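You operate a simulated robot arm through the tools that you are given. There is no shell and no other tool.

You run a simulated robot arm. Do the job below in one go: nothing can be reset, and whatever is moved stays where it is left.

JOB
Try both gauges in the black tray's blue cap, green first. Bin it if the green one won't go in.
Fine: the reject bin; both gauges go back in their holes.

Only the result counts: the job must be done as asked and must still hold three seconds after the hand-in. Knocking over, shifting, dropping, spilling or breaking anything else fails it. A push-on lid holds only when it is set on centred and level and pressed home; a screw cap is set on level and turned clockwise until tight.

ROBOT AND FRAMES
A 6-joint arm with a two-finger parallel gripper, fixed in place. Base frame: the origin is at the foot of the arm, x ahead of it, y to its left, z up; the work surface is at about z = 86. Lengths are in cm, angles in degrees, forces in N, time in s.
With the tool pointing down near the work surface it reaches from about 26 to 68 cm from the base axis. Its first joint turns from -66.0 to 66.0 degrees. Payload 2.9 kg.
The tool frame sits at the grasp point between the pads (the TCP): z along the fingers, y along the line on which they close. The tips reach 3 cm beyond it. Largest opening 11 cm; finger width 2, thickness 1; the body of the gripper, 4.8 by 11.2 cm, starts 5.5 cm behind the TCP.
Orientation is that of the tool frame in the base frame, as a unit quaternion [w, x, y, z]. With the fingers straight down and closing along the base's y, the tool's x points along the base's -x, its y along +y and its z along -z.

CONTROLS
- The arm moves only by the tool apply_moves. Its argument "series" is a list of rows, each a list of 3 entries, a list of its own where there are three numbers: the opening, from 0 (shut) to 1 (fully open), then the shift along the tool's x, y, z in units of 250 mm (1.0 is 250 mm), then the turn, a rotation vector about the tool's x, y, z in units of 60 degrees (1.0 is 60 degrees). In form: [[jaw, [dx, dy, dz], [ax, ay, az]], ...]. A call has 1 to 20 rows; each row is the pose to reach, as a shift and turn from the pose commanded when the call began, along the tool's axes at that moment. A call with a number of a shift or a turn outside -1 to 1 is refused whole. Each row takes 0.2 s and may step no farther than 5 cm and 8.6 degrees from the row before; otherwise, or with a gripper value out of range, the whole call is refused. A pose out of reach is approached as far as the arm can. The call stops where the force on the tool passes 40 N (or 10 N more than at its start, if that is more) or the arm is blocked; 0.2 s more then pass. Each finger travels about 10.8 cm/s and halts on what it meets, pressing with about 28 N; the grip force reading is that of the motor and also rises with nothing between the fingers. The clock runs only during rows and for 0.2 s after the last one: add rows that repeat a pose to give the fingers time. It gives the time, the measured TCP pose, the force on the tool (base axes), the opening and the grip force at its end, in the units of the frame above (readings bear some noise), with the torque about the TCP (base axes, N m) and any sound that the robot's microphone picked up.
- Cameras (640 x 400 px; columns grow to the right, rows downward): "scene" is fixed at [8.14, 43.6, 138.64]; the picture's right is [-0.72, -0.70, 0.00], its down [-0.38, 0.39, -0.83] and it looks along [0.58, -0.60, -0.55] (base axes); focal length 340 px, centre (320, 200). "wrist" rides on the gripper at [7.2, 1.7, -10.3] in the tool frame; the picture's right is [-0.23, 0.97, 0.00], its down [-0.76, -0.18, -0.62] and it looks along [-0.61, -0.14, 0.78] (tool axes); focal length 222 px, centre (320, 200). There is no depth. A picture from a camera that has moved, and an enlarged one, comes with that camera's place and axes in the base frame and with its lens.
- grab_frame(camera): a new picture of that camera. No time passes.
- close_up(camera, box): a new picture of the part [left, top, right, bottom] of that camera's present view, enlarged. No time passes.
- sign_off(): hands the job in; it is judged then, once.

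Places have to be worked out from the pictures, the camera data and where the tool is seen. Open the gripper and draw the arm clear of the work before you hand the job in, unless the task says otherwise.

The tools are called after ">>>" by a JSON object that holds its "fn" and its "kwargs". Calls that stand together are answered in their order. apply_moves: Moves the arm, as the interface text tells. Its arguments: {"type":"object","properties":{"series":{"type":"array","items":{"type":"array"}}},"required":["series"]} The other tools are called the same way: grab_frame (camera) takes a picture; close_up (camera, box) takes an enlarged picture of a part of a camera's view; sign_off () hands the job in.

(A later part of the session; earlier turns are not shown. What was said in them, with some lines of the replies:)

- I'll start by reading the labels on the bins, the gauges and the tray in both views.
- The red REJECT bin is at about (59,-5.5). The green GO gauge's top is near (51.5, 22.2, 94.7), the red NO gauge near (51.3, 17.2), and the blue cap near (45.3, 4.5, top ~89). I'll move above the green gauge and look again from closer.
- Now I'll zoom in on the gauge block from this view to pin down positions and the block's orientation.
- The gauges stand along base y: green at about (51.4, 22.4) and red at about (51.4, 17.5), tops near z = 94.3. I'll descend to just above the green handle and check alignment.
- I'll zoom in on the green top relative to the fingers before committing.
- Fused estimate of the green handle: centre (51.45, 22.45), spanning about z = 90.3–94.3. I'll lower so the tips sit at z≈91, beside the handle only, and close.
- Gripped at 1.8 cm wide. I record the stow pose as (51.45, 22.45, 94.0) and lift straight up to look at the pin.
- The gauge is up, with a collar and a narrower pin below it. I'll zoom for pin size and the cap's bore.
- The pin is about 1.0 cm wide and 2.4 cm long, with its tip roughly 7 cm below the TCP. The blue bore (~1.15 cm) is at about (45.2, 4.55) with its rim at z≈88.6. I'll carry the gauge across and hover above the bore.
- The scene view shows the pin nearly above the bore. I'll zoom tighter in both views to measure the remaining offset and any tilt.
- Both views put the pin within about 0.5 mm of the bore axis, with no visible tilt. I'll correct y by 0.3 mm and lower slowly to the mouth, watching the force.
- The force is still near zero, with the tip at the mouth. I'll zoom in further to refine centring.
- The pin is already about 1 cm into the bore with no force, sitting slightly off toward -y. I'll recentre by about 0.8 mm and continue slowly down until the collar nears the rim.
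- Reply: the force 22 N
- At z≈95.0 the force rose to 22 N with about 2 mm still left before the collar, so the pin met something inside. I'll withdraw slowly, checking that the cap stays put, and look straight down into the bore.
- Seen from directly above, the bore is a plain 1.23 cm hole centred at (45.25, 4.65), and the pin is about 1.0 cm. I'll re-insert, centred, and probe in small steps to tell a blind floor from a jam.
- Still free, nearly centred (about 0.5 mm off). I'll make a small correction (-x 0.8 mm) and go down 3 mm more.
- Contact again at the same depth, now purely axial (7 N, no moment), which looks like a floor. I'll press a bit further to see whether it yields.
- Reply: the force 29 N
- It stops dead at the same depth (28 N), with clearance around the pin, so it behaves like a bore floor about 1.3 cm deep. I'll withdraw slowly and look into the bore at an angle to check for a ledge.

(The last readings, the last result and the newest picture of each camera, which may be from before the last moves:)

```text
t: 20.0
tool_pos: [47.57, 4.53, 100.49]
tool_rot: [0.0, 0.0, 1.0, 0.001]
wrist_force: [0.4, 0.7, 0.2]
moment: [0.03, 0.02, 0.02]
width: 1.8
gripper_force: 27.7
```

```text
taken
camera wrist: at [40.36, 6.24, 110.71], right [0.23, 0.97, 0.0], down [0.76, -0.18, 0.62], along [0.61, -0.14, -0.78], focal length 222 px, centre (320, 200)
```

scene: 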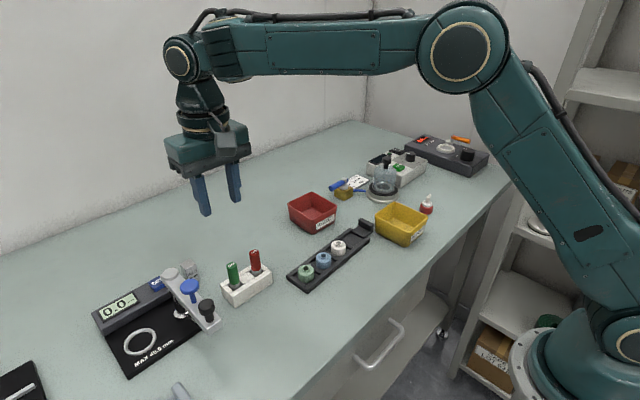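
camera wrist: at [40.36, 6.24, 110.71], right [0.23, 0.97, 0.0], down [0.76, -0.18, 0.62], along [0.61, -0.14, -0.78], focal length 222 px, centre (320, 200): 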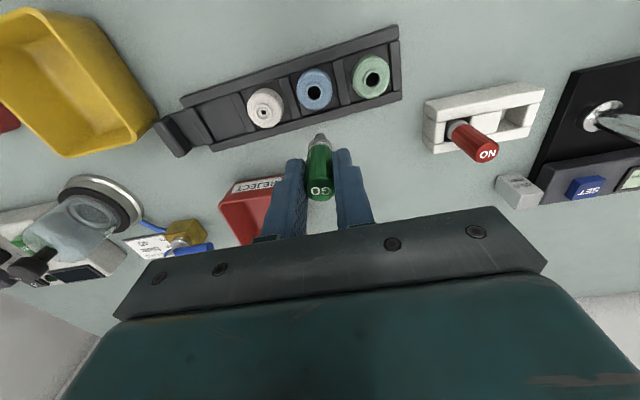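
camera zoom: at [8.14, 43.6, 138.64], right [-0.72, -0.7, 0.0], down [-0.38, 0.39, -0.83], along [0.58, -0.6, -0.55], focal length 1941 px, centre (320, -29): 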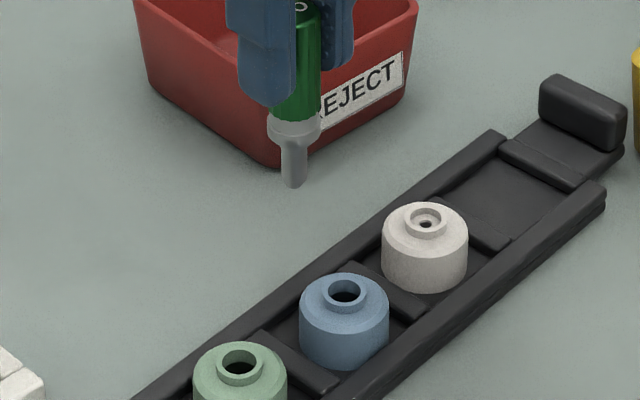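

The pin goes about 1.5 cm into the bore, well past the visible mouth, and simply bottoms out, so the green gauge goes in. Next I return it to its hole, hovering over the block first to check.

>>> {"fn": "apply_moves", "kwargs": {"series": [[0.1, [0, 0, -0.14], [0, 0, 0]], [0.1, [-0.03, 0.143, -0.14], [0, 0, 0]], [0.1, [-0.06, 0.286, -0.14], [0, 0, 0]], [0.1, [-0.09, 0.428, -0.14], [0, 0, 0]], [0.1, [-0.12, 0.57, -0.14], [0, 0, 0]], [0.1, [-0.1514, 0.7128, -0.14], [0, 0, 0]], [0.1, [-0.1514, 0.7128, -0.06], [0, 0, 0]], [0.1, [-0.1514, 0.7128, 0.05], [0, 0, 0]], [0.1, [-0.1514, 0.7128, 0.05], [0, 0, 0]]]}}

>>> {"fn": "close_up", "kwargs": {"camera": "scene", "box": [210, 230, 280, 310]}}

>>> {"fn": "close_up", "kwargs": {"camera": "wrist", "box": [260, 90, 370, 200]}}

```text
t: 22.0
tool_pos: [51.47, 22.46, 99.02]
tool_rot: [0.0, 0.0, 1.0, 0.0]
wrist_force: [-0.6, 0.0, -1.2]
moment: [0.02, 0.04, -0.01]
width: 1.79
gripper_force: 28.6
```

```text
5.00 times, centred on (245, 270) of scene
camera zoom: at [8.14, 43.6, 138.64], right [-0.72, -0.7, 0.0], down [-0.38, 0.39, -0.83], along [0.58, -0.6, -0.55], focal length 1699 px, centre (695, -150)
```

zoom: 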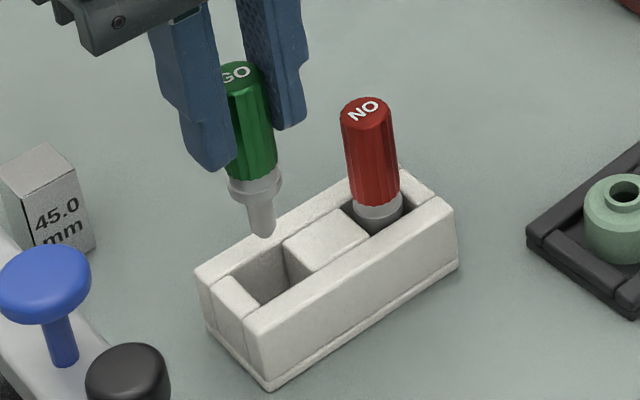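

```text
3.64 times, centred on (315, 145) of wrist
camera zoom: at [44.22, 24.12, 109.45], right [0.23, 0.97, 0.0], down [0.76, -0.18, 0.62], along [0.61, -0.14, -0.78], focal length 808 px, centre (338, 400)
```

zoom: 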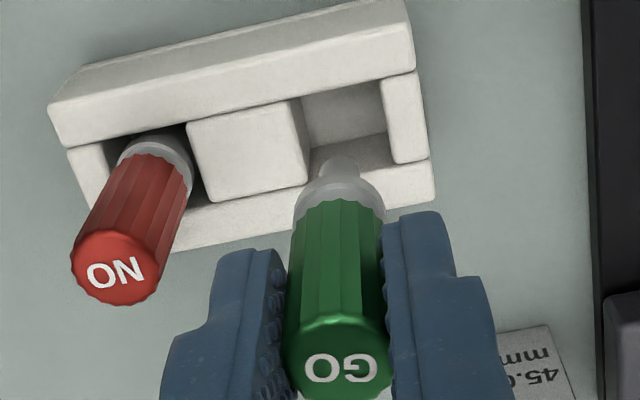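

Pin is lined up with its hole at the recorded pose. I'll lower it gently, stopping just at floor contact.

>>> {"fn": "apply_moves", "kwargs": {"series": [[0.1, [0, 0, 0.06], [0, 0, 0]], [0.1, [0, 0, 0.12], [0, 0, 0]], [0.1, [0, 0, 0.16], [0, 0, 0]], [0.1, [0, 0, 0.18], [0, 0, 0]], [0.1, [0, 0, 0.188], [0, 0, 0]], [0.1, [0, 0, 0.194], [0, 0, 0]], [0.1, [0, 0, 0.194], [0, 0, 0]]]}}

>>> {"fn": "close_up", "kwargs": {"camera": "scene", "box": [210, 230, 280, 310]}}

>>> {"fn": "close_up", "kwargs": {"camera": "wrist", "box": [260, 90, 370, 200]}}

```text
t: 23.6
tool_pos: [51.45, 22.49, 94.36]
tool_rot: [0.001, -0.001, 1.0, 0.001]
wrist_force: [-3.1, 0.0, 8.2]
moment: [-0.01, 0.2, 0.0]
width: 1.8
gripper_force: 28.2
```

```text
5.00 times, centred on (245, 270) of scene
camera zoom: at [8.12, 43.59, 138.64], right [-0.72, -0.7, 0.0], down [-0.38, 0.39, -0.83], along [0.58, -0.6, -0.55], focal length 1699 px, centre (695, -150)
```

zoom: 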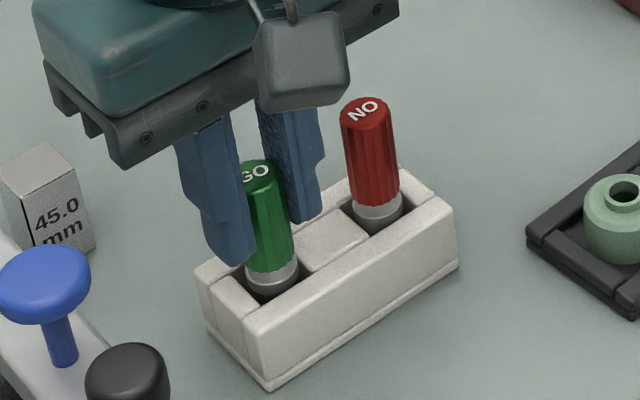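

```text
3.64 times, centred on (315, 145) of wrist
camera zoom: at [44.17, 24.12, 104.72], right [0.23, 0.97, 0.0], down [0.76, -0.18, 0.62], along [0.61, -0.14, -0.78], focal length 808 px, centre (338, 400)
```

zoom: 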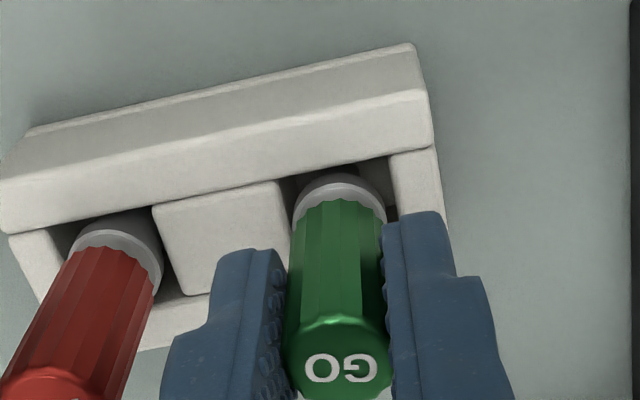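

The handle top is back at exactly its original image position (the gauge had slipped ~3 mm in the grip) and it rests on the hole floor at 8 N. I'll relax slightly, open, and rise straight up.

>>> {"fn": "apply_moves", "kwargs": {"series": [[0.1, [0, 0, -0.0016], [0, 0, 0]], [0.17, [0, 0, -0.0016], [0, 0, 0]], [0.25, [0, 0, -0.0016], [0, 0, 0]], [0.4, [0, 0, -0.0016], [0, 0, 0]], [0.4, [0, 0, -0.0016], [0, 0, 0]], [0.4, [0, 0, -0.05], [0, 0, 0]], [0.4, [0, 0, -0.15], [0, 0, 0]], [0.4, [0, 0, -0.25], [0, 0, 0]], [0.4, [0, 0, -0.25], [0, 0, 0]]]}}

>>> {"fn": "close_up", "kwargs": {"camera": "scene", "box": [210, 230, 280, 310]}}

>>> {"fn": "close_up", "kwargs": {"camera": "wrist", "box": [230, 60, 370, 200]}}

```text
t: 25.6
tool_pos: [51.44, 22.35, 100.63]
tool_rot: [0.0, 0.0, 1.0, 0.0]
wrist_force: [-0.5, 0.1, -0.3]
moment: [0.05, 0.01, -0.02]
width: 4.4
gripper_force: 0.0
```

```text
5.00 times, centred on (245, 270) of scene
camera zoom: at [8.14, 43.6, 138.64], right [-0.72, -0.7, 0.0], down [-0.38, 0.39, -0.83], along [0.58, -0.6, -0.55], focal length 1699 px, centre (695, -150)
```

zoom: 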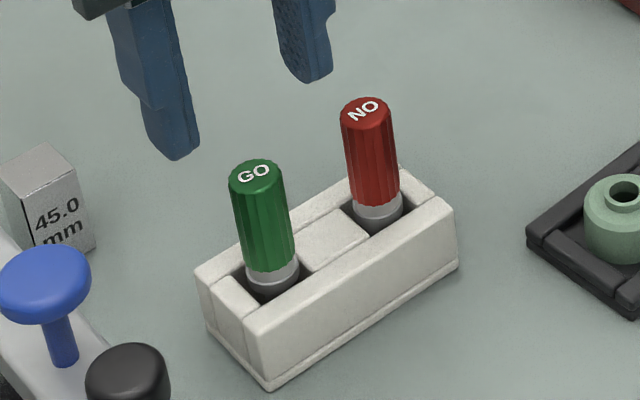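

```text
2.86 times, centred on (300, 130) of wrist
camera zoom: at [44.19, 24.07, 110.86], right [0.23, 0.97, 0.0], down [0.76, -0.18, 0.62], along [0.61, -0.14, -0.78], focal length 635 px, centre (377, 400)
```

zoom: 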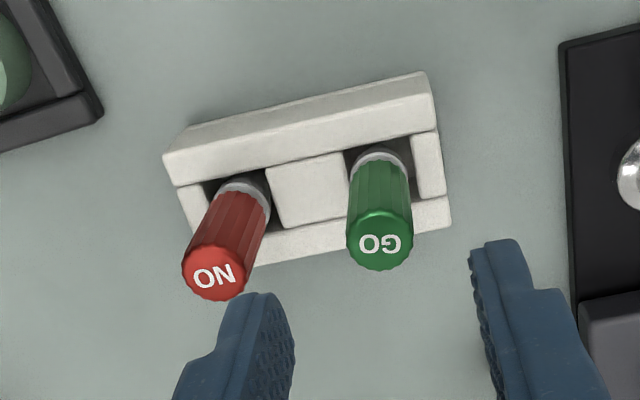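

Green is back upright in its hole. Now I move to the red NO gauge at about (51.4, 17.5) and descend around its handle.

>>> {"fn": "apply_moves", "kwargs": {"series": [[0.4, [0.001, -0.1, 0], [0, 0, 0]], [0.4, [0.002, -0.198, 0], [0, 0, 0]], [0.4, [0.002, -0.198, 0.07], [0, 0, 0]], [0.4, [0.002, -0.198, 0.07], [0, 0, 0]]]}}

>>> {"fn": "close_up", "kwargs": {"camera": "wrist", "box": [230, 80, 400, 190]}}

>>> {"fn": "close_up", "kwargs": {"camera": "scene", "box": [210, 220, 290, 310]}}

```text
t: 26.6
tool_pos: [51.32, 17.45, 98.78]
tool_rot: [0.0, 0.0, 1.0, 0.001]
wrist_force: [0.3, -0.6, 0.5]
moment: [-0.02, 0.0, 0.01]
width: 4.41
gripper_force: 0.2
```

```text
3.64 times, centred on (315, 135) of wrist
camera zoom: at [44.14, 19.11, 109.11], right [0.23, 0.97, 0.0], down [0.76, -0.18, 0.62], along [0.61, -0.14, -0.78], focal length 808 px, centre (338, 436)
```

zoom: 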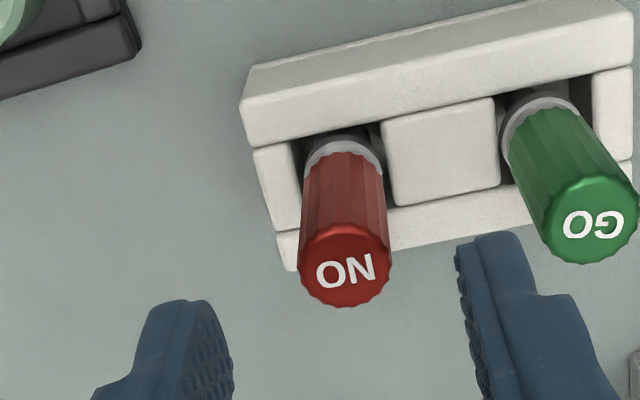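

```text
4.44 times, centred on (250, 265) of scene
camera zoom: at [8.14, 43.6, 138.64], right [-0.72, -0.7, 0.0], down [-0.38, 0.39, -0.83], along [0.58, -0.6, -0.55], focal length 1510 px, centre (631, -89)
```

zoom: 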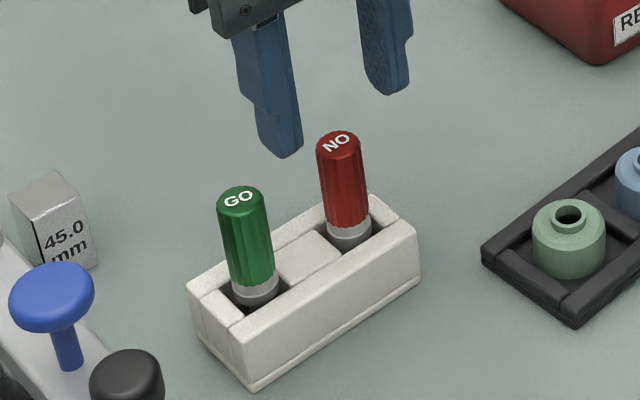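

Centred on the red handle, with the right finger clear of the green one. I'll narrow the opening slightly, descend and close.

>>> {"fn": "apply_moves", "kwargs": {"series": [[0.33, [0, 0.002, 0], [0, 0, 0]], [0.33, [0, 0.002, 0.08], [0, 0, 0]], [0.33, [0, 0.002, 0.16], [0, 0, 0]], [0.33, [0, 0.002, 0.212], [0, 0, 0]], [0.33, [0, 0.002, 0.212], [0, 0, 0]], [0.25, [0, 0.002, 0.212], [0, 0, 0]], [0.17, [0, 0.002, 0.212], [0, 0, 0]], [0.1, [0, 0.002, 0.212], [0, 0, 0]], [0.05, [0, 0.002, 0.212], [0, 0, 0]], [0.05, [0, 0.002, 0.212], [0, 0, 0]]]}}

>>> {"fn": "close_up", "kwargs": {"camera": "wrist", "box": [230, 80, 400, 190]}}

>>> {"fn": "close_up", "kwargs": {"camera": "scene", "box": [210, 220, 290, 310]}}

```text
t: 28.8
tool_pos: [51.26, 17.37, 93.61]
tool_rot: [0.0, -0.001, 1.0, 0.0]
wrist_force: [0.3, 0.0, 0.9]
moment: [0.03, 0.01, 0.0]
width: 1.81
gripper_force: 27.8
```

```text
3.64 times, centred on (315, 135) of wrist
camera zoom: at [44.12, 19.18, 103.8], right [0.23, 0.97, 0.0], down [0.76, -0.18, 0.62], along [0.61, -0.14, -0.78], focal length 808 px, centre (338, 436)
```

zoom: 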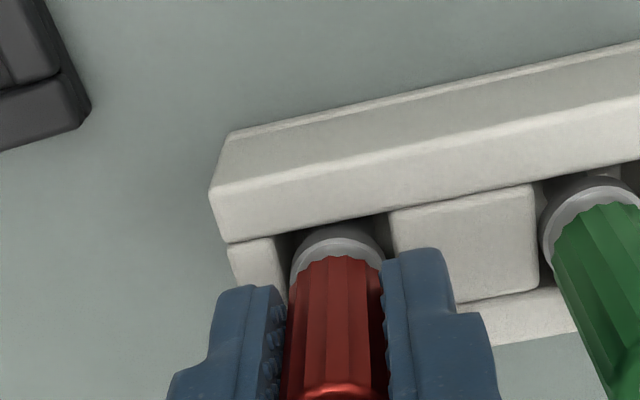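

```text
4.44 times, centred on (250, 265) of scene
camera zoom: at [8.14, 43.6, 138.64], right [-0.72, -0.7, 0.0], down [-0.38, 0.39, -0.83], along [0.58, -0.6, -0.55], focal length 1510 px, centre (631, -89)
```

zoom: 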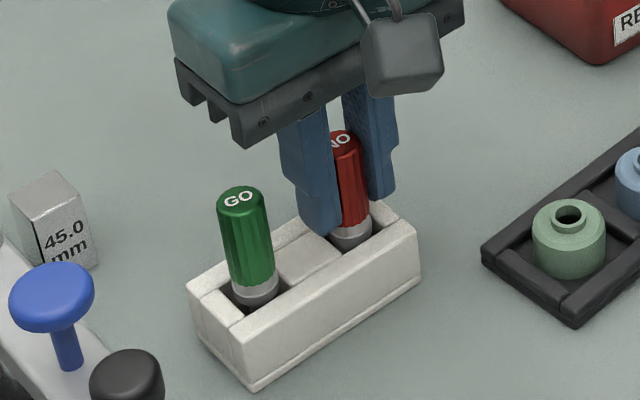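

Red is gripped (stow pose 51.4, 17.55, 93.6). Lifting straight up and inspecting its pin.

>>> {"fn": "apply_moves", "kwargs": {"series": [[0.05, [0, 0, -0.03], [0, 0, 0]], [0.05, [0, 0, -0.09], [0, 0, 0]], [0.05, [0, 0, -0.18], [0, 0, 0]], [0.05, [0, 0, -0.3], [0, 0, 0]], [0.05, [0, 0, -0.42], [0, 0, 0]], [0.05, [0, 0, -0.42], [0, 0, 0]]]}}

>>> {"fn": "close_up", "kwargs": {"camera": "scene", "box": [215, 195, 305, 305]}}

>>> {"fn": "close_up", "kwargs": {"camera": "wrist", "box": [240, 70, 380, 220]}}

```text
t: 30.2
tool_pos: [51.27, 17.56, 104.05]
tool_rot: [0.0, 0.0, 1.0, 0.0]
wrist_force: [1.0, -0.6, -0.4]
moment: [0.0, -0.03, 0.02]
width: 1.82
gripper_force: 28.0
```

```text
3.64 times, centred on (260, 250) of scene
camera zoom: at [8.14, 43.6, 138.64], right [-0.72, -0.7, 0.0], down [-0.38, 0.39, -0.83], along [0.58, -0.6, -0.55], focal length 1235 px, centre (538, 18)
```

zoom: 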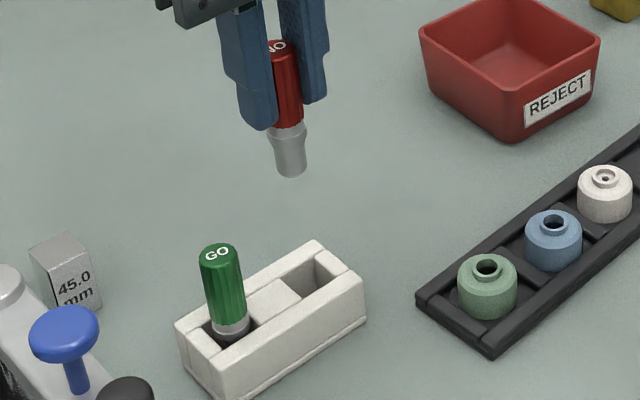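

```text
2.67 times, centred on (310, 145) of wrist
camera zoom: at [44.02, 19.29, 114.27], right [0.23, 0.97, 0.0], down [0.76, -0.18, 0.62], along [0.61, -0.14, -0.78], focal length 592 px, centre (347, 347)
```

zoom: 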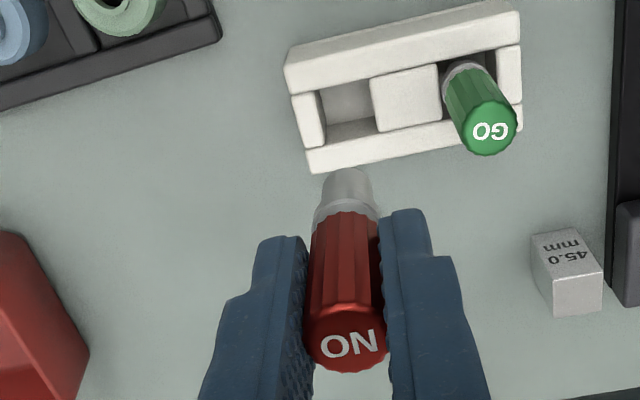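

The NO pin is clearly thicker (~1.55 cm) than the bore. I still try it: carry it over the blue cap and hover.

>>> {"fn": "apply_moves", "kwargs": {"series": [[0.05, [0.062, -0.13, 0], [0, 0, 0]], [0.05, [0.124, -0.26, 0], [0, 0, 0]], [0.05, [0.186, -0.39, 0], [0, 0, 0]], [0.05, [0.248, -0.517, 0], [0, 0, 0]], [0.05, [0.248, -0.517, 0.12], [0, 0, 0]], [0.05, [0.248, -0.517, 0.2], [0, 0, 0]], [0.05, [0.248, -0.517, 0.2], [0, 0, 0]]]}}

>>> {"fn": "close_up", "kwargs": {"camera": "scene", "box": [305, 210, 345, 275]}}

>>> {"fn": "close_up", "kwargs": {"camera": "wrist", "box": [295, 95, 345, 160]}}

```text
t: 31.8
tool_pos: [45.21, 4.63, 98.95]
tool_rot: [0.0, 0.0, 1.0, 0.001]
wrist_force: [-0.1, 0.9, -1.0]
moment: [0.0, -0.02, 0.0]
width: 1.81
gripper_force: 27.2
```

```text
6.15 times, centred on (325, 242) of scene
camera zoom: at [8.14, 43.6, 138.64], right [-0.72, -0.7, 0.0], down [-0.38, 0.39, -0.83], along [0.58, -0.6, -0.55], focal length 2090 px, centre (289, -62)
```

zoom: 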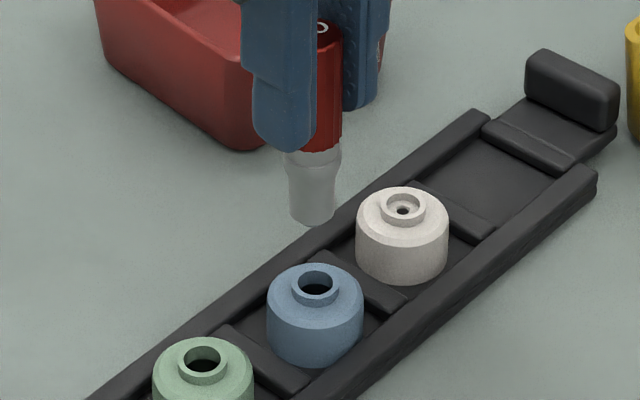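

```text
6.15 times, centred on (320, 128) of wrist
camera zoom: at [37.96, 6.27, 109.27], right [0.23, 0.97, 0.0], down [0.76, -0.18, 0.62], along [0.61, -0.14, -0.78], focal length 1367 px, centre (320, 646)
```

zoom: 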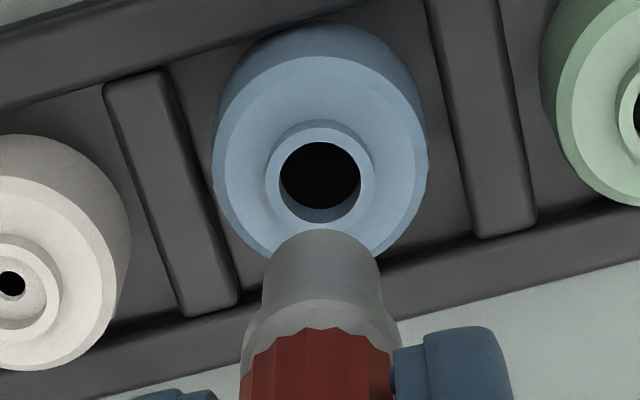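

The red pin is about as wide as the whole rim and nearly over the bore. I'll shift 1 mm in -x to centre, then lower slowly towards contact.

>>> {"fn": "apply_moves", "kwargs": {"series": [[0.05, [0.004, -0.001, 0.03], [0, 0, 0]], [0.05, [0.004, -0.001, 0.07], [0, 0, 0]], [0.05, [0.004, -0.001, 0.09], [0, 0, 0]], [0.05, [0.004, -0.001, 0.1], [0, 0, 0]], [0.05, [0.004, -0.001, 0.106], [0, 0, 0]], [0.05, [0.004, -0.001, 0.11], [0, 0, 0]], [0.05, [0.004, -0.001, 0.11], [0, 0, 0]]]}}

>>> {"fn": "close_up", "kwargs": {"camera": "scene", "box": [315, 238, 335, 268]}}

>>> {"fn": "close_up", "kwargs": {"camera": "wrist", "box": [295, 95, 345, 160]}}

```text
t: 33.4
tool_pos: [45.14, 4.56, 96.18]
tool_rot: [0.0, 0.0, 1.0, 0.0]
wrist_force: [0.2, -0.1, -0.1]
moment: [0.01, 0.03, -0.02]
width: 1.78
gripper_force: 28.0
```

```text
13.33 times, centred on (325, 253) of scene
camera zoom: at [8.14, 43.6, 138.64], right [-0.72, -0.7, 0.0], down [-0.38, 0.39, -0.83], along [0.58, -0.6, -0.55], focal length 4530 px, centre (253, -507)
```

zoom: 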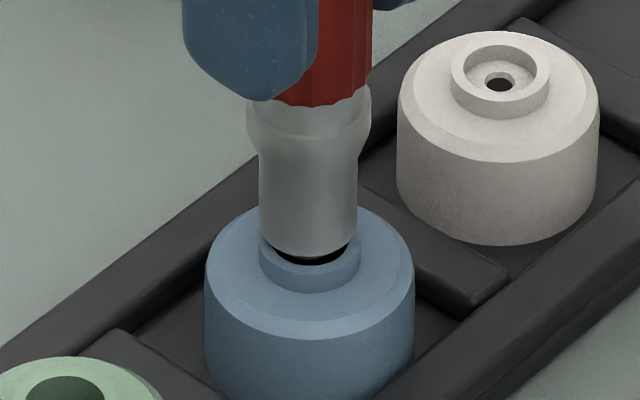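

```text
6.15 times, centred on (320, 128) of wrist
camera zoom: at [37.85, 6.24, 106.55], right [0.23, 0.97, 0.0], down [0.76, -0.18, 0.62], along [0.61, -0.14, -0.78], focal length 1367 px, centre (320, 646)
```

zoom: 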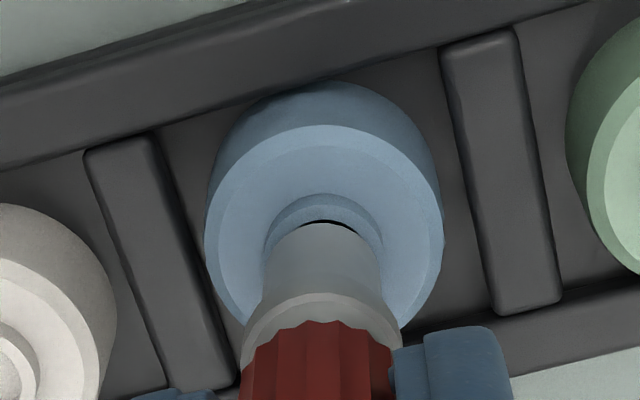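

The red tip sits centred just above the rim with no contact yet. I'll lower in 1 mm steps to press it gently on the mouth.

>>> {"fn": "apply_moves", "kwargs": {"series": [[0.05, [0, 0, 0.004], [0, 0, 0]], [0.05, [0, 0, 0.008], [0, 0, 0]], [0.05, [0, 0, 0.012], [0, 0, 0]], [0.05, [0, 0, 0.012], [0, 0, 0]]]}}

>>> {"fn": "close_up", "kwargs": {"camera": "scene", "box": [315, 238, 335, 268]}}

```text
t: 34.4
tool_pos: [45.12, 4.61, 95.95]
tool_rot: [0.0, 0.0, 1.0, 0.0]
wrist_force: [-0.3, -0.3, 0.8]
moment: [0.02, 0.0, 0.0]
width: 1.8
gripper_force: 28.3
```

```text
13.33 times, centred on (325, 253) of scene
camera zoom: at [8.14, 43.6, 138.64], right [-0.72, -0.7, 0.0], down [-0.38, 0.39, -0.83], along [0.58, -0.6, -0.55], focal length 4530 px, centre (253, -507)
```

zoom: 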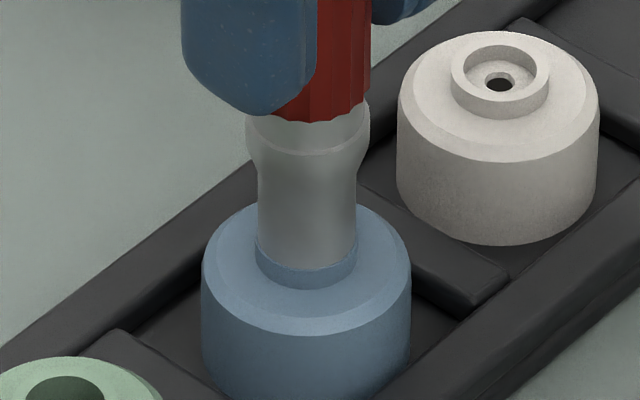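

The tip now covers the rim, with the force only just starting. I'll press 2 mm more to confirm it's stopped.

>>> {"fn": "apply_moves", "kwargs": {"series": [[0.05, [0, 0, 0.003], [0, 0, 0]], [0.05, [0, 0, 0.006], [0, 0, 0]], [0.05, [0, 0, 0.008], [0, 0, 0]], [0.05, [0, 0, 0.008], [0, 0, 0]]]}}

>>> {"fn": "close_up", "kwargs": {"camera": "scene", "box": [315, 238, 335, 268]}}

```text
t: 35.4
tool_pos: [45.06, 4.46, 95.88]
tool_rot: [0.001, 0.0, 1.0, 0.0]
wrist_force: [-0.4, 1.4, 6.8]
moment: [0.16, -0.02, 0.02]
width: 1.79
gripper_force: 27.7
```

```text
13.33 times, centred on (325, 253) of scene
camera zoom: at [8.13, 43.6, 138.64], right [-0.72, -0.7, 0.0], down [-0.38, 0.39, -0.83], along [0.58, -0.6, -0.55], focal length 4530 px, centre (253, -507)
```

zoom: 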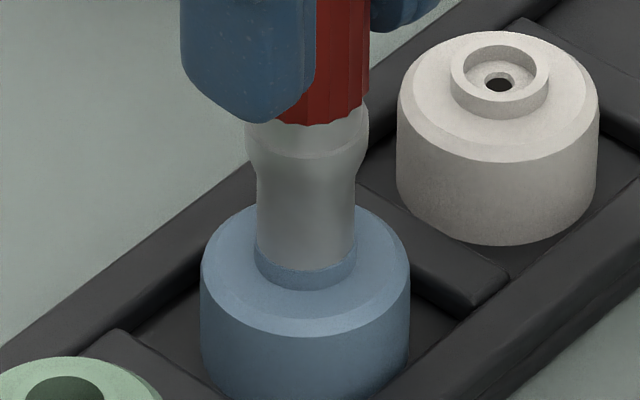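

Contact at 7 N on the rim. One more small press confirms whether it resists.

>>> {"fn": "apply_moves", "kwargs": {"series": [[0.05, [0, 0, 0.003], [0, 0, 0]], [0.05, [0, 0, 0.005], [0, 0, 0]], [0.05, [0, 0, 0.005], [0, 0, 0]]]}}

>>> {"fn": "close_up", "kwargs": {"camera": "scene", "box": [315, 238, 335, 268]}}

```text
t: 36.2
tool_pos: [45.01, 4.59, 95.76]
tool_rot: [0.001, 0.0, 1.0, 0.0]
wrist_force: [1.7, -0.6, 13.4]
moment: [-0.31, -0.05, 0.01]
width: 1.8
gripper_force: 28.2
```

```text
13.33 times, centred on (325, 253) of scene
camera zoom: at [8.12, 43.6, 138.64], right [-0.72, -0.7, 0.0], down [-0.38, 0.39, -0.84], along [0.58, -0.6, -0.55], focal length 4530 px, centre (253, -507)
```

zoom: 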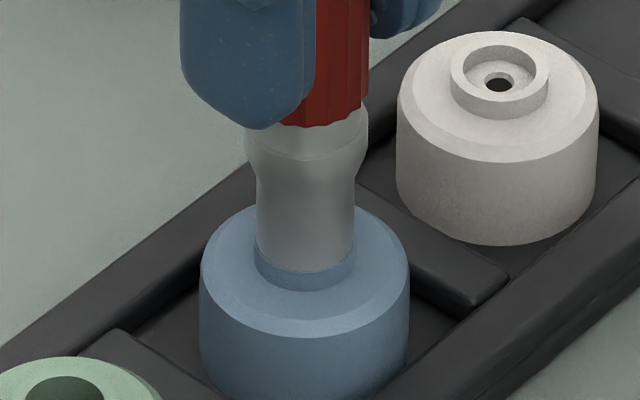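

The red gauge stops on the rim (13 N, no entry), so the cap is in spec: green goes in, red doesn't, and the cap stays in the tray. I'll lift off gently and carry red back above its hole.

>>> {"fn": "apply_moves", "kwargs": {"series": [[0.05, [0, 0, -0.006], [0, 0, 0]], [0.05, [0, 0, -0.03], [0, 0, 0]], [0.05, [0, 0, -0.1], [0, 0, 0]], [0.05, [0, 0, -0.22], [0, 0, 0]], [0.05, [0, 0, -0.335], [0, 0, 0]], [0.05, [-0.063, 0.13, -0.335], [0, 0, 0]], [0.05, [-0.126, 0.26, -0.335], [0, 0, 0]], [0.05, [-0.189, 0.39, -0.335], [0, 0, 0]], [0.05, [-0.252, 0.518, -0.335], [0, 0, 0]], [0.05, [-0.252, 0.518, -0.22], [0, 0, 0]], [0.05, [-0.252, 0.518, -0.12], [0, 0, 0]], [0.05, [-0.252, 0.518, -0.12], [0, 0, 0]]]}}

>>> {"fn": "close_up", "kwargs": {"camera": "scene", "box": [210, 220, 290, 310]}}

>>> {"fn": "close_up", "kwargs": {"camera": "wrist", "box": [260, 90, 370, 200]}}

>>> {"fn": "close_up", "kwargs": {"camera": "scene", "box": [285, 230, 375, 290]}}

```text
t: 38.8
tool_pos: [51.58, 17.5, 98.54]
tool_rot: [0.0, 0.0, 1.0, 0.0]
wrist_force: [-0.5, -0.4, -0.5]
moment: [0.0, 0.04, 0.03]
width: 1.79
gripper_force: 27.7
```

```text
4.44 times, centred on (250, 265) of scene
camera zoom: at [8.14, 43.6, 138.64], right [-0.72, -0.7, 0.0], down [-0.38, 0.39, -0.83], along [0.58, -0.6, -0.55], focal length 1510 px, centre (631, -89)
```

zoom: 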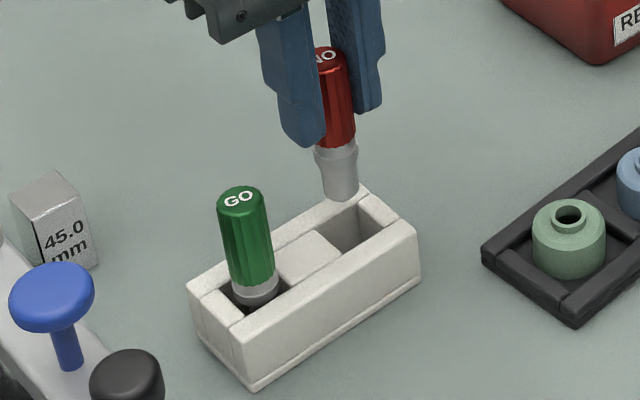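

```text
3.64 times, centred on (315, 145) of wrist
camera zoom: at [44.26, 19.24, 108.85], right [0.23, 0.97, 0.0], down [0.76, -0.18, 0.62], along [0.61, -0.14, -0.78], focal length 808 px, centre (338, 400)
```

zoom: 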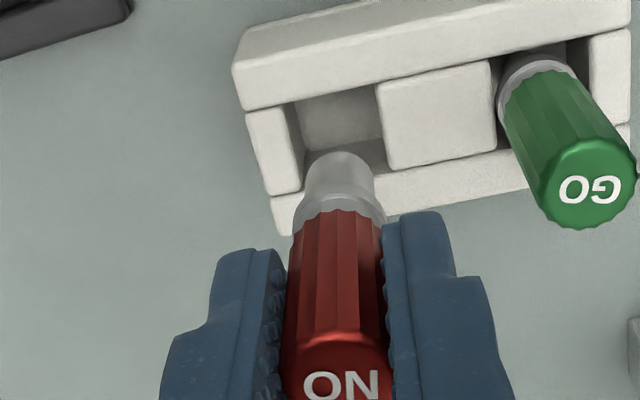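

```text
6.67 times, centred on (330, 260) of scene
camera zoom: at [8.14, 43.6, 138.64], right [-0.72, -0.7, 0.0], down [-0.38, 0.39, -0.83], along [0.58, -0.6, -0.55], focal length 2265 px, centre (253, -200)
```

zoom: 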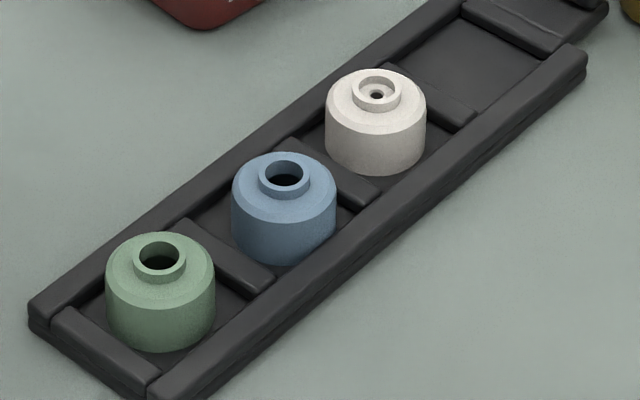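

Blue cap is still in its pocket, and the red pin hangs over its own hole. I'll lower it to near floor contact.

>>> {"fn": "apply_moves", "kwargs": {"series": [[0.05, [0, 0, 0.06], [0, 0, 0]], [0.05, [0, 0, 0.12], [0, 0, 0]], [0.05, [0, 0, 0.16], [0, 0, 0]], [0.05, [0, 0, 0.178], [0, 0, 0]], [0.05, [0, 0, 0.188], [0, 0, 0]], [0.05, [0, 0, 0.188], [0, 0, 0]]]}}

>>> {"fn": "close_up", "kwargs": {"camera": "scene", "box": [210, 220, 290, 310]}}

>>> {"fn": "close_up", "kwargs": {"camera": "wrist", "box": [260, 90, 370, 200]}}

```text
t: 40.2
tool_pos: [51.49, 17.52, 93.85]
tool_rot: [0.0, 0.0, 1.0, -0.001]
wrist_force: [-0.6, -0.2, -0.6]
moment: [0.01, -0.03, -0.03]
width: 1.82
gripper_force: 27.9
```

```text
4.44 times, centred on (250, 265) of scene
camera zoom: at [8.14, 43.6, 138.64], right [-0.72, -0.7, 0.0], down [-0.38, 0.39, -0.83], along [0.58, -0.6, -0.55], focal length 1510 px, centre (631, -89)
```

zoom: 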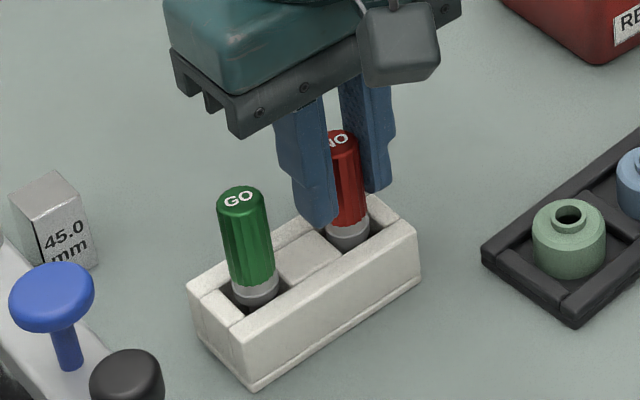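

```text
3.64 times, centred on (315, 145) of wrist
camera zoom: at [44.19, 19.24, 104.26], right [0.23, 0.97, 0.0], down [0.76, -0.18, 0.62], along [0.61, -0.14, -0.78], focal length 808 px, centre (338, 400)
```

zoom: 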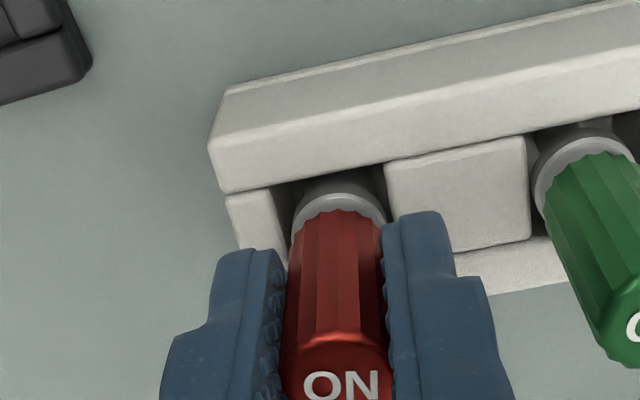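

No floor contact yet at z≈94.0. I'll ease down a couple more millimetres.

>>> {"fn": "apply_moves", "kwargs": {"series": [[0.05, [0, 0, 0.003], [0, 0, 0]], [0.05, [0, 0, 0.006], [0, 0, 0]], [0.05, [0, 0, 0.008], [0, 0, 0]], [0.05, [0, 0, 0.008], [0, 0, 0]]]}}

```text
t: 41.2
tool_pos: [51.5, 17.52, 93.89]
tool_rot: [0.002, 0.0, 1.0, 0.0]
wrist_force: [-3.6, -1.5, 24.4]
moment: [-0.07, 0.3, 0.0]
width: 1.8
gripper_force: 27.8
```

Floor contact reached (24 N). I'll back off about 1 mm to unload, then open and rise.

>>> {"fn": "apply_moves", "kwargs": {"series": [[0.05, [0, 0, -0.004], [0, 0, 0]], [0.05, [0, 0, -0.004], [0, 0, 0]]]}}

>>> {"fn": "close_up", "kwargs": {"camera": "scene", "box": [210, 220, 290, 310]}}

```text
t: 41.8
tool_pos: [51.41, 17.46, 93.84]
tool_rot: [0.002, -0.001, 1.0, 0.001]
wrist_force: [-1.1, 0.4, 23.0]
moment: [0.02, 0.02, 0.06]
width: 1.8
gripper_force: 28.5
```

```text
4.44 times, centred on (250, 265) of scene
camera zoom: at [8.1, 43.59, 138.64], right [-0.72, -0.7, 0.0], down [-0.38, 0.39, -0.84], along [0.58, -0.6, -0.55], focal length 1510 px, centre (631, -89)
```

zoom: 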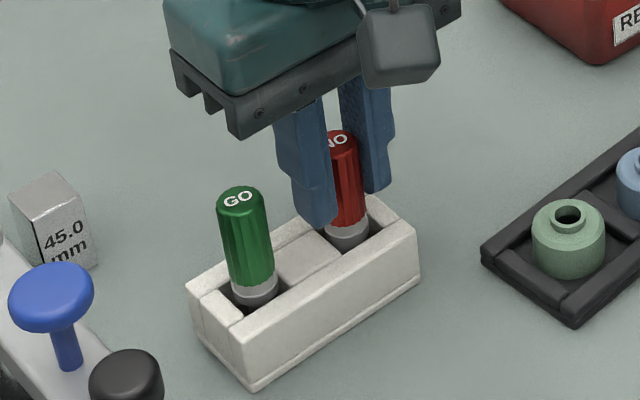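

Still 23 N axial load. I'll back off another 1 mm before releasing.

>>> {"fn": "apply_moves", "kwargs": {"series": [[0.05, [0, 0, -0.002], [0, 0, 0]], [0.05, [0, 0, -0.004], [0, 0, 0]], [0.05, [0, 0, -0.004], [0, 0, 0]]]}}

```text
t: 42.6
tool_pos: [51.34, 17.6, 94.04]
tool_rot: [-0.001, 0.0, 1.0, 0.0]
wrist_force: [4.3, 0.6, 12.7]
moment: [0.1, -0.35, 0.02]
width: 1.81
gripper_force: 28.0
```

The load direction changed (Fx +4, Fz 13) though the height is back where there was no contact, so I'll look closely before releasing.

>>> {"fn": "close_up", "kwargs": {"camera": "wrist", "box": [260, 90, 370, 200]}}

>>> {"fn": "close_up", "kwargs": {"camera": "scene", "box": [240, 235, 280, 300]}}

```text
3.64 times, centred on (315, 145) of wrist
camera zoom: at [44.17, 19.23, 104.23], right [0.23, 0.97, 0.0], down [0.76, -0.18, 0.62], along [0.61, -0.14, -0.78], focal length 808 px, centre (338, 400)
```

zoom: 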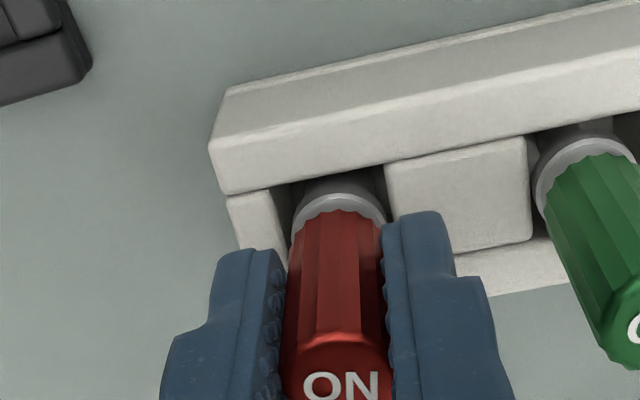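

```text
6.15 times, centred on (260, 268) of scene
camera zoom: at [8.13, 43.6, 138.64], right [-0.72, -0.7, 0.0], down [-0.38, 0.39, -0.83], along [0.58, -0.6, -0.55], focal length 2090 px, centre (689, -215)
```

zoom: 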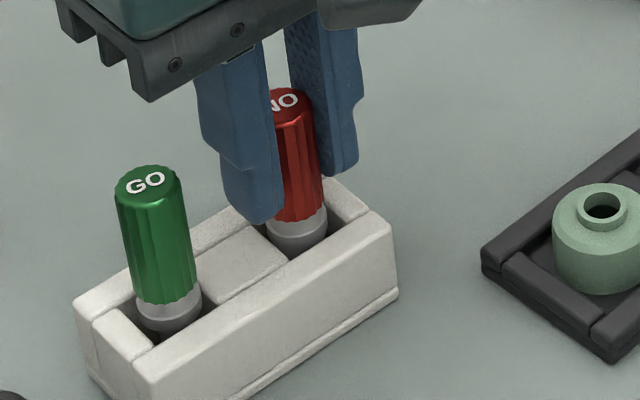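

It looks seated normally. I'll hold still briefly to let the load settle, then read again.

>>> {"fn": "apply_moves", "kwargs": {"series": [[0.05, [0, 0, -0.001], [0, 0, 0]], [0.05, [0, 0, -0.001], [0, 0, 0]], [0.05, [0, 0, -0.001], [0, 0, 0]]]}}

```text
t: 43.4
tool_pos: [51.37, 17.47, 94.01]
tool_rot: [-0.001, 0.0, 1.0, -0.001]
wrist_force: [2.1, 1.5, 8.1]
moment: [0.02, -0.21, -0.03]
width: 1.78
gripper_force: 27.8
```

The load has eased to 8 N, like green at its release, and the red top is at its original image position. Opening and rising straight up.

>>> {"fn": "apply_moves", "kwargs": {"series": [[0.12, [0, 0, 0], [0, 0, 0]], [0.17, [0, 0, 0], [0, 0, 0]], [0.24, [0, 0, 0], [0, 0, 0]], [0.32, [0, 0, 0], [0, 0, 0]], [0.32, [0, 0, 0], [0, 0, 0]], [0.32, [0, 0, -0.05], [0, 0, 0]], [0.32, [0, 0, -0.15], [0, 0, 0]], [0.32, [0, 0, -0.28], [0, 0, 0]], [0.32, [0, 0, -0.45], [0, 0, 0]], [0.32, [0, 0, -0.62], [0, 0, 0]], [0.32, [0, 0, -0.62], [0, 0, 0]]]}}

>>> {"fn": "close_up", "kwargs": {"camera": "scene", "box": [210, 230, 290, 310]}}

>>> {"fn": "grab_frame", "kwargs": {"camera": "wrist"}}

>>> {"fn": "grab_frame", "kwargs": {"camera": "scene"}}

```text
t: 45.8
tool_pos: [51.32, 17.43, 109.41]
tool_rot: [0.0, 0.0, 1.0, 0.0]
wrist_force: [0.9, -0.6, 0.4]
moment: [0.01, 0.03, 0.0]
width: 3.51
gripper_force: 0.0
```

```text
5.00 times, centred on (250, 270) of scene
camera zoom: at [8.14, 43.6, 138.64], right [-0.72, -0.7, 0.0], down [-0.38, 0.39, -0.83], along [0.58, -0.6, -0.55], focal length 1699 px, centre (670, -150)
```

zoom: 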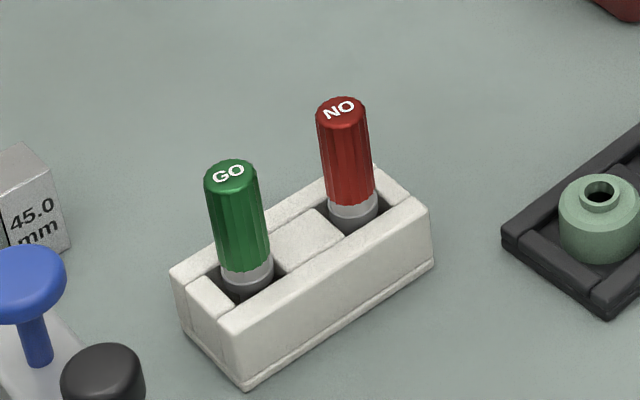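

```text
taken
camera wrist: at [44.13, 19.14, 119.77], right [0.23, 0.97, 0.0], down [0.76, -0.18, 0.62], along [0.61, -0.14, -0.78], focal length 222 px, centre (320, 200)
```

wrist: 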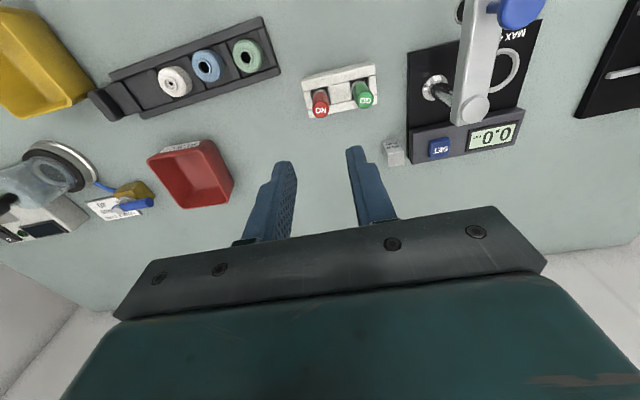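

```text
taken
```

scene: 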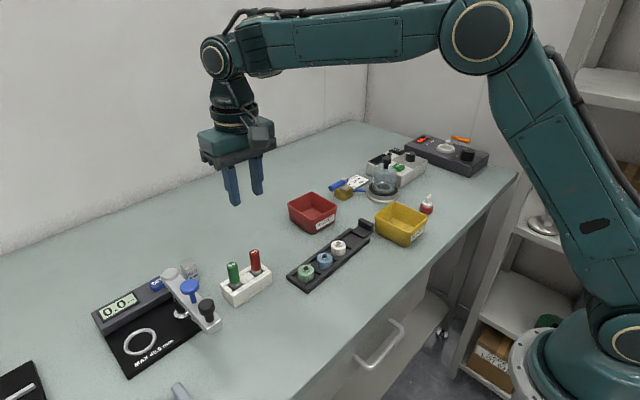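

Both gauges are upright in their holes, the blue cap is in its tray pocket, and nothing else has moved. The green gauge went in, so the reject bin isn't needed; I'll open the gripper fully and raise the arm clear.

>>> {"fn": "apply_moves", "kwargs": {"series": [[0.6, [0, 0, -0.1], [0, 0, 0]], [0.9, [0.05, -0.1, -0.2], [0, 0, 0]], [1.0, [0.1, -0.2, -0.3], [0, 0, 0]], [1.0, [0.1, -0.2, -0.3], [0, 0, 0]]]}}

>>> {"fn": "close_up", "kwargs": {"camera": "scene", "box": [210, 180, 450, 310]}}

```text
t: 46.8
tool_pos: [48.93, 12.38, 116.91]
tool_rot: [0.0, 0.0, 1.0, 0.0]
wrist_force: [0.3, 0.7, -0.2]
moment: [-0.04, 0.04, -0.01]
width: 11.0
gripper_force: 0.0
```

```text
2.67 times, centred on (330, 245) of scene
camera zoom: at [8.14, 43.6, 138.64], right [-0.72, -0.7, 0.0], down [-0.38, 0.39, -0.83], along [0.58, -0.6, -0.55], focal length 906 px, centre (293, 80)
```

zoom: 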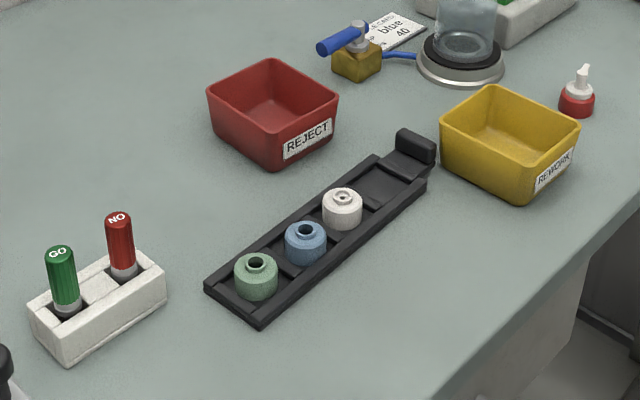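

The arm is clear with the gripper open. Both gauges are in their holes and the blue cap is in the tray: green went in and red did not. Handing in.

>>> {"fn": "sign_off", "kwargs": {}}

```text
The job is handed in.
```

I tried both gauges in the blue cap, and it passed: the green one went in and the red one didn't. I left the cap in its pocket in the black tray and binned nothing.

- **Green (GO):** the pin went about 1.3–1.5 cm into the bore, then stopped firmly with about 2–3 mm left before its collar. I took that as the bottom of the bore, but I couldn't see the bottom to be sure it wasn't a blockage.
- **Red (NO):** it stopped on the rim under about 13 N and did not enter.
- **Gauges:** both are back upright in their own holes. Green slipped about 3 mm in the grip during testing, but it went back to its original position.
- **Blue cap:** it moved about 1 mm inside its pocket during the tests. Nothing else appears to have moved.

I read "Fine:" as the label for the details, meaning the bin to use is the reject bin. I didn't read it as sending a good cap there.
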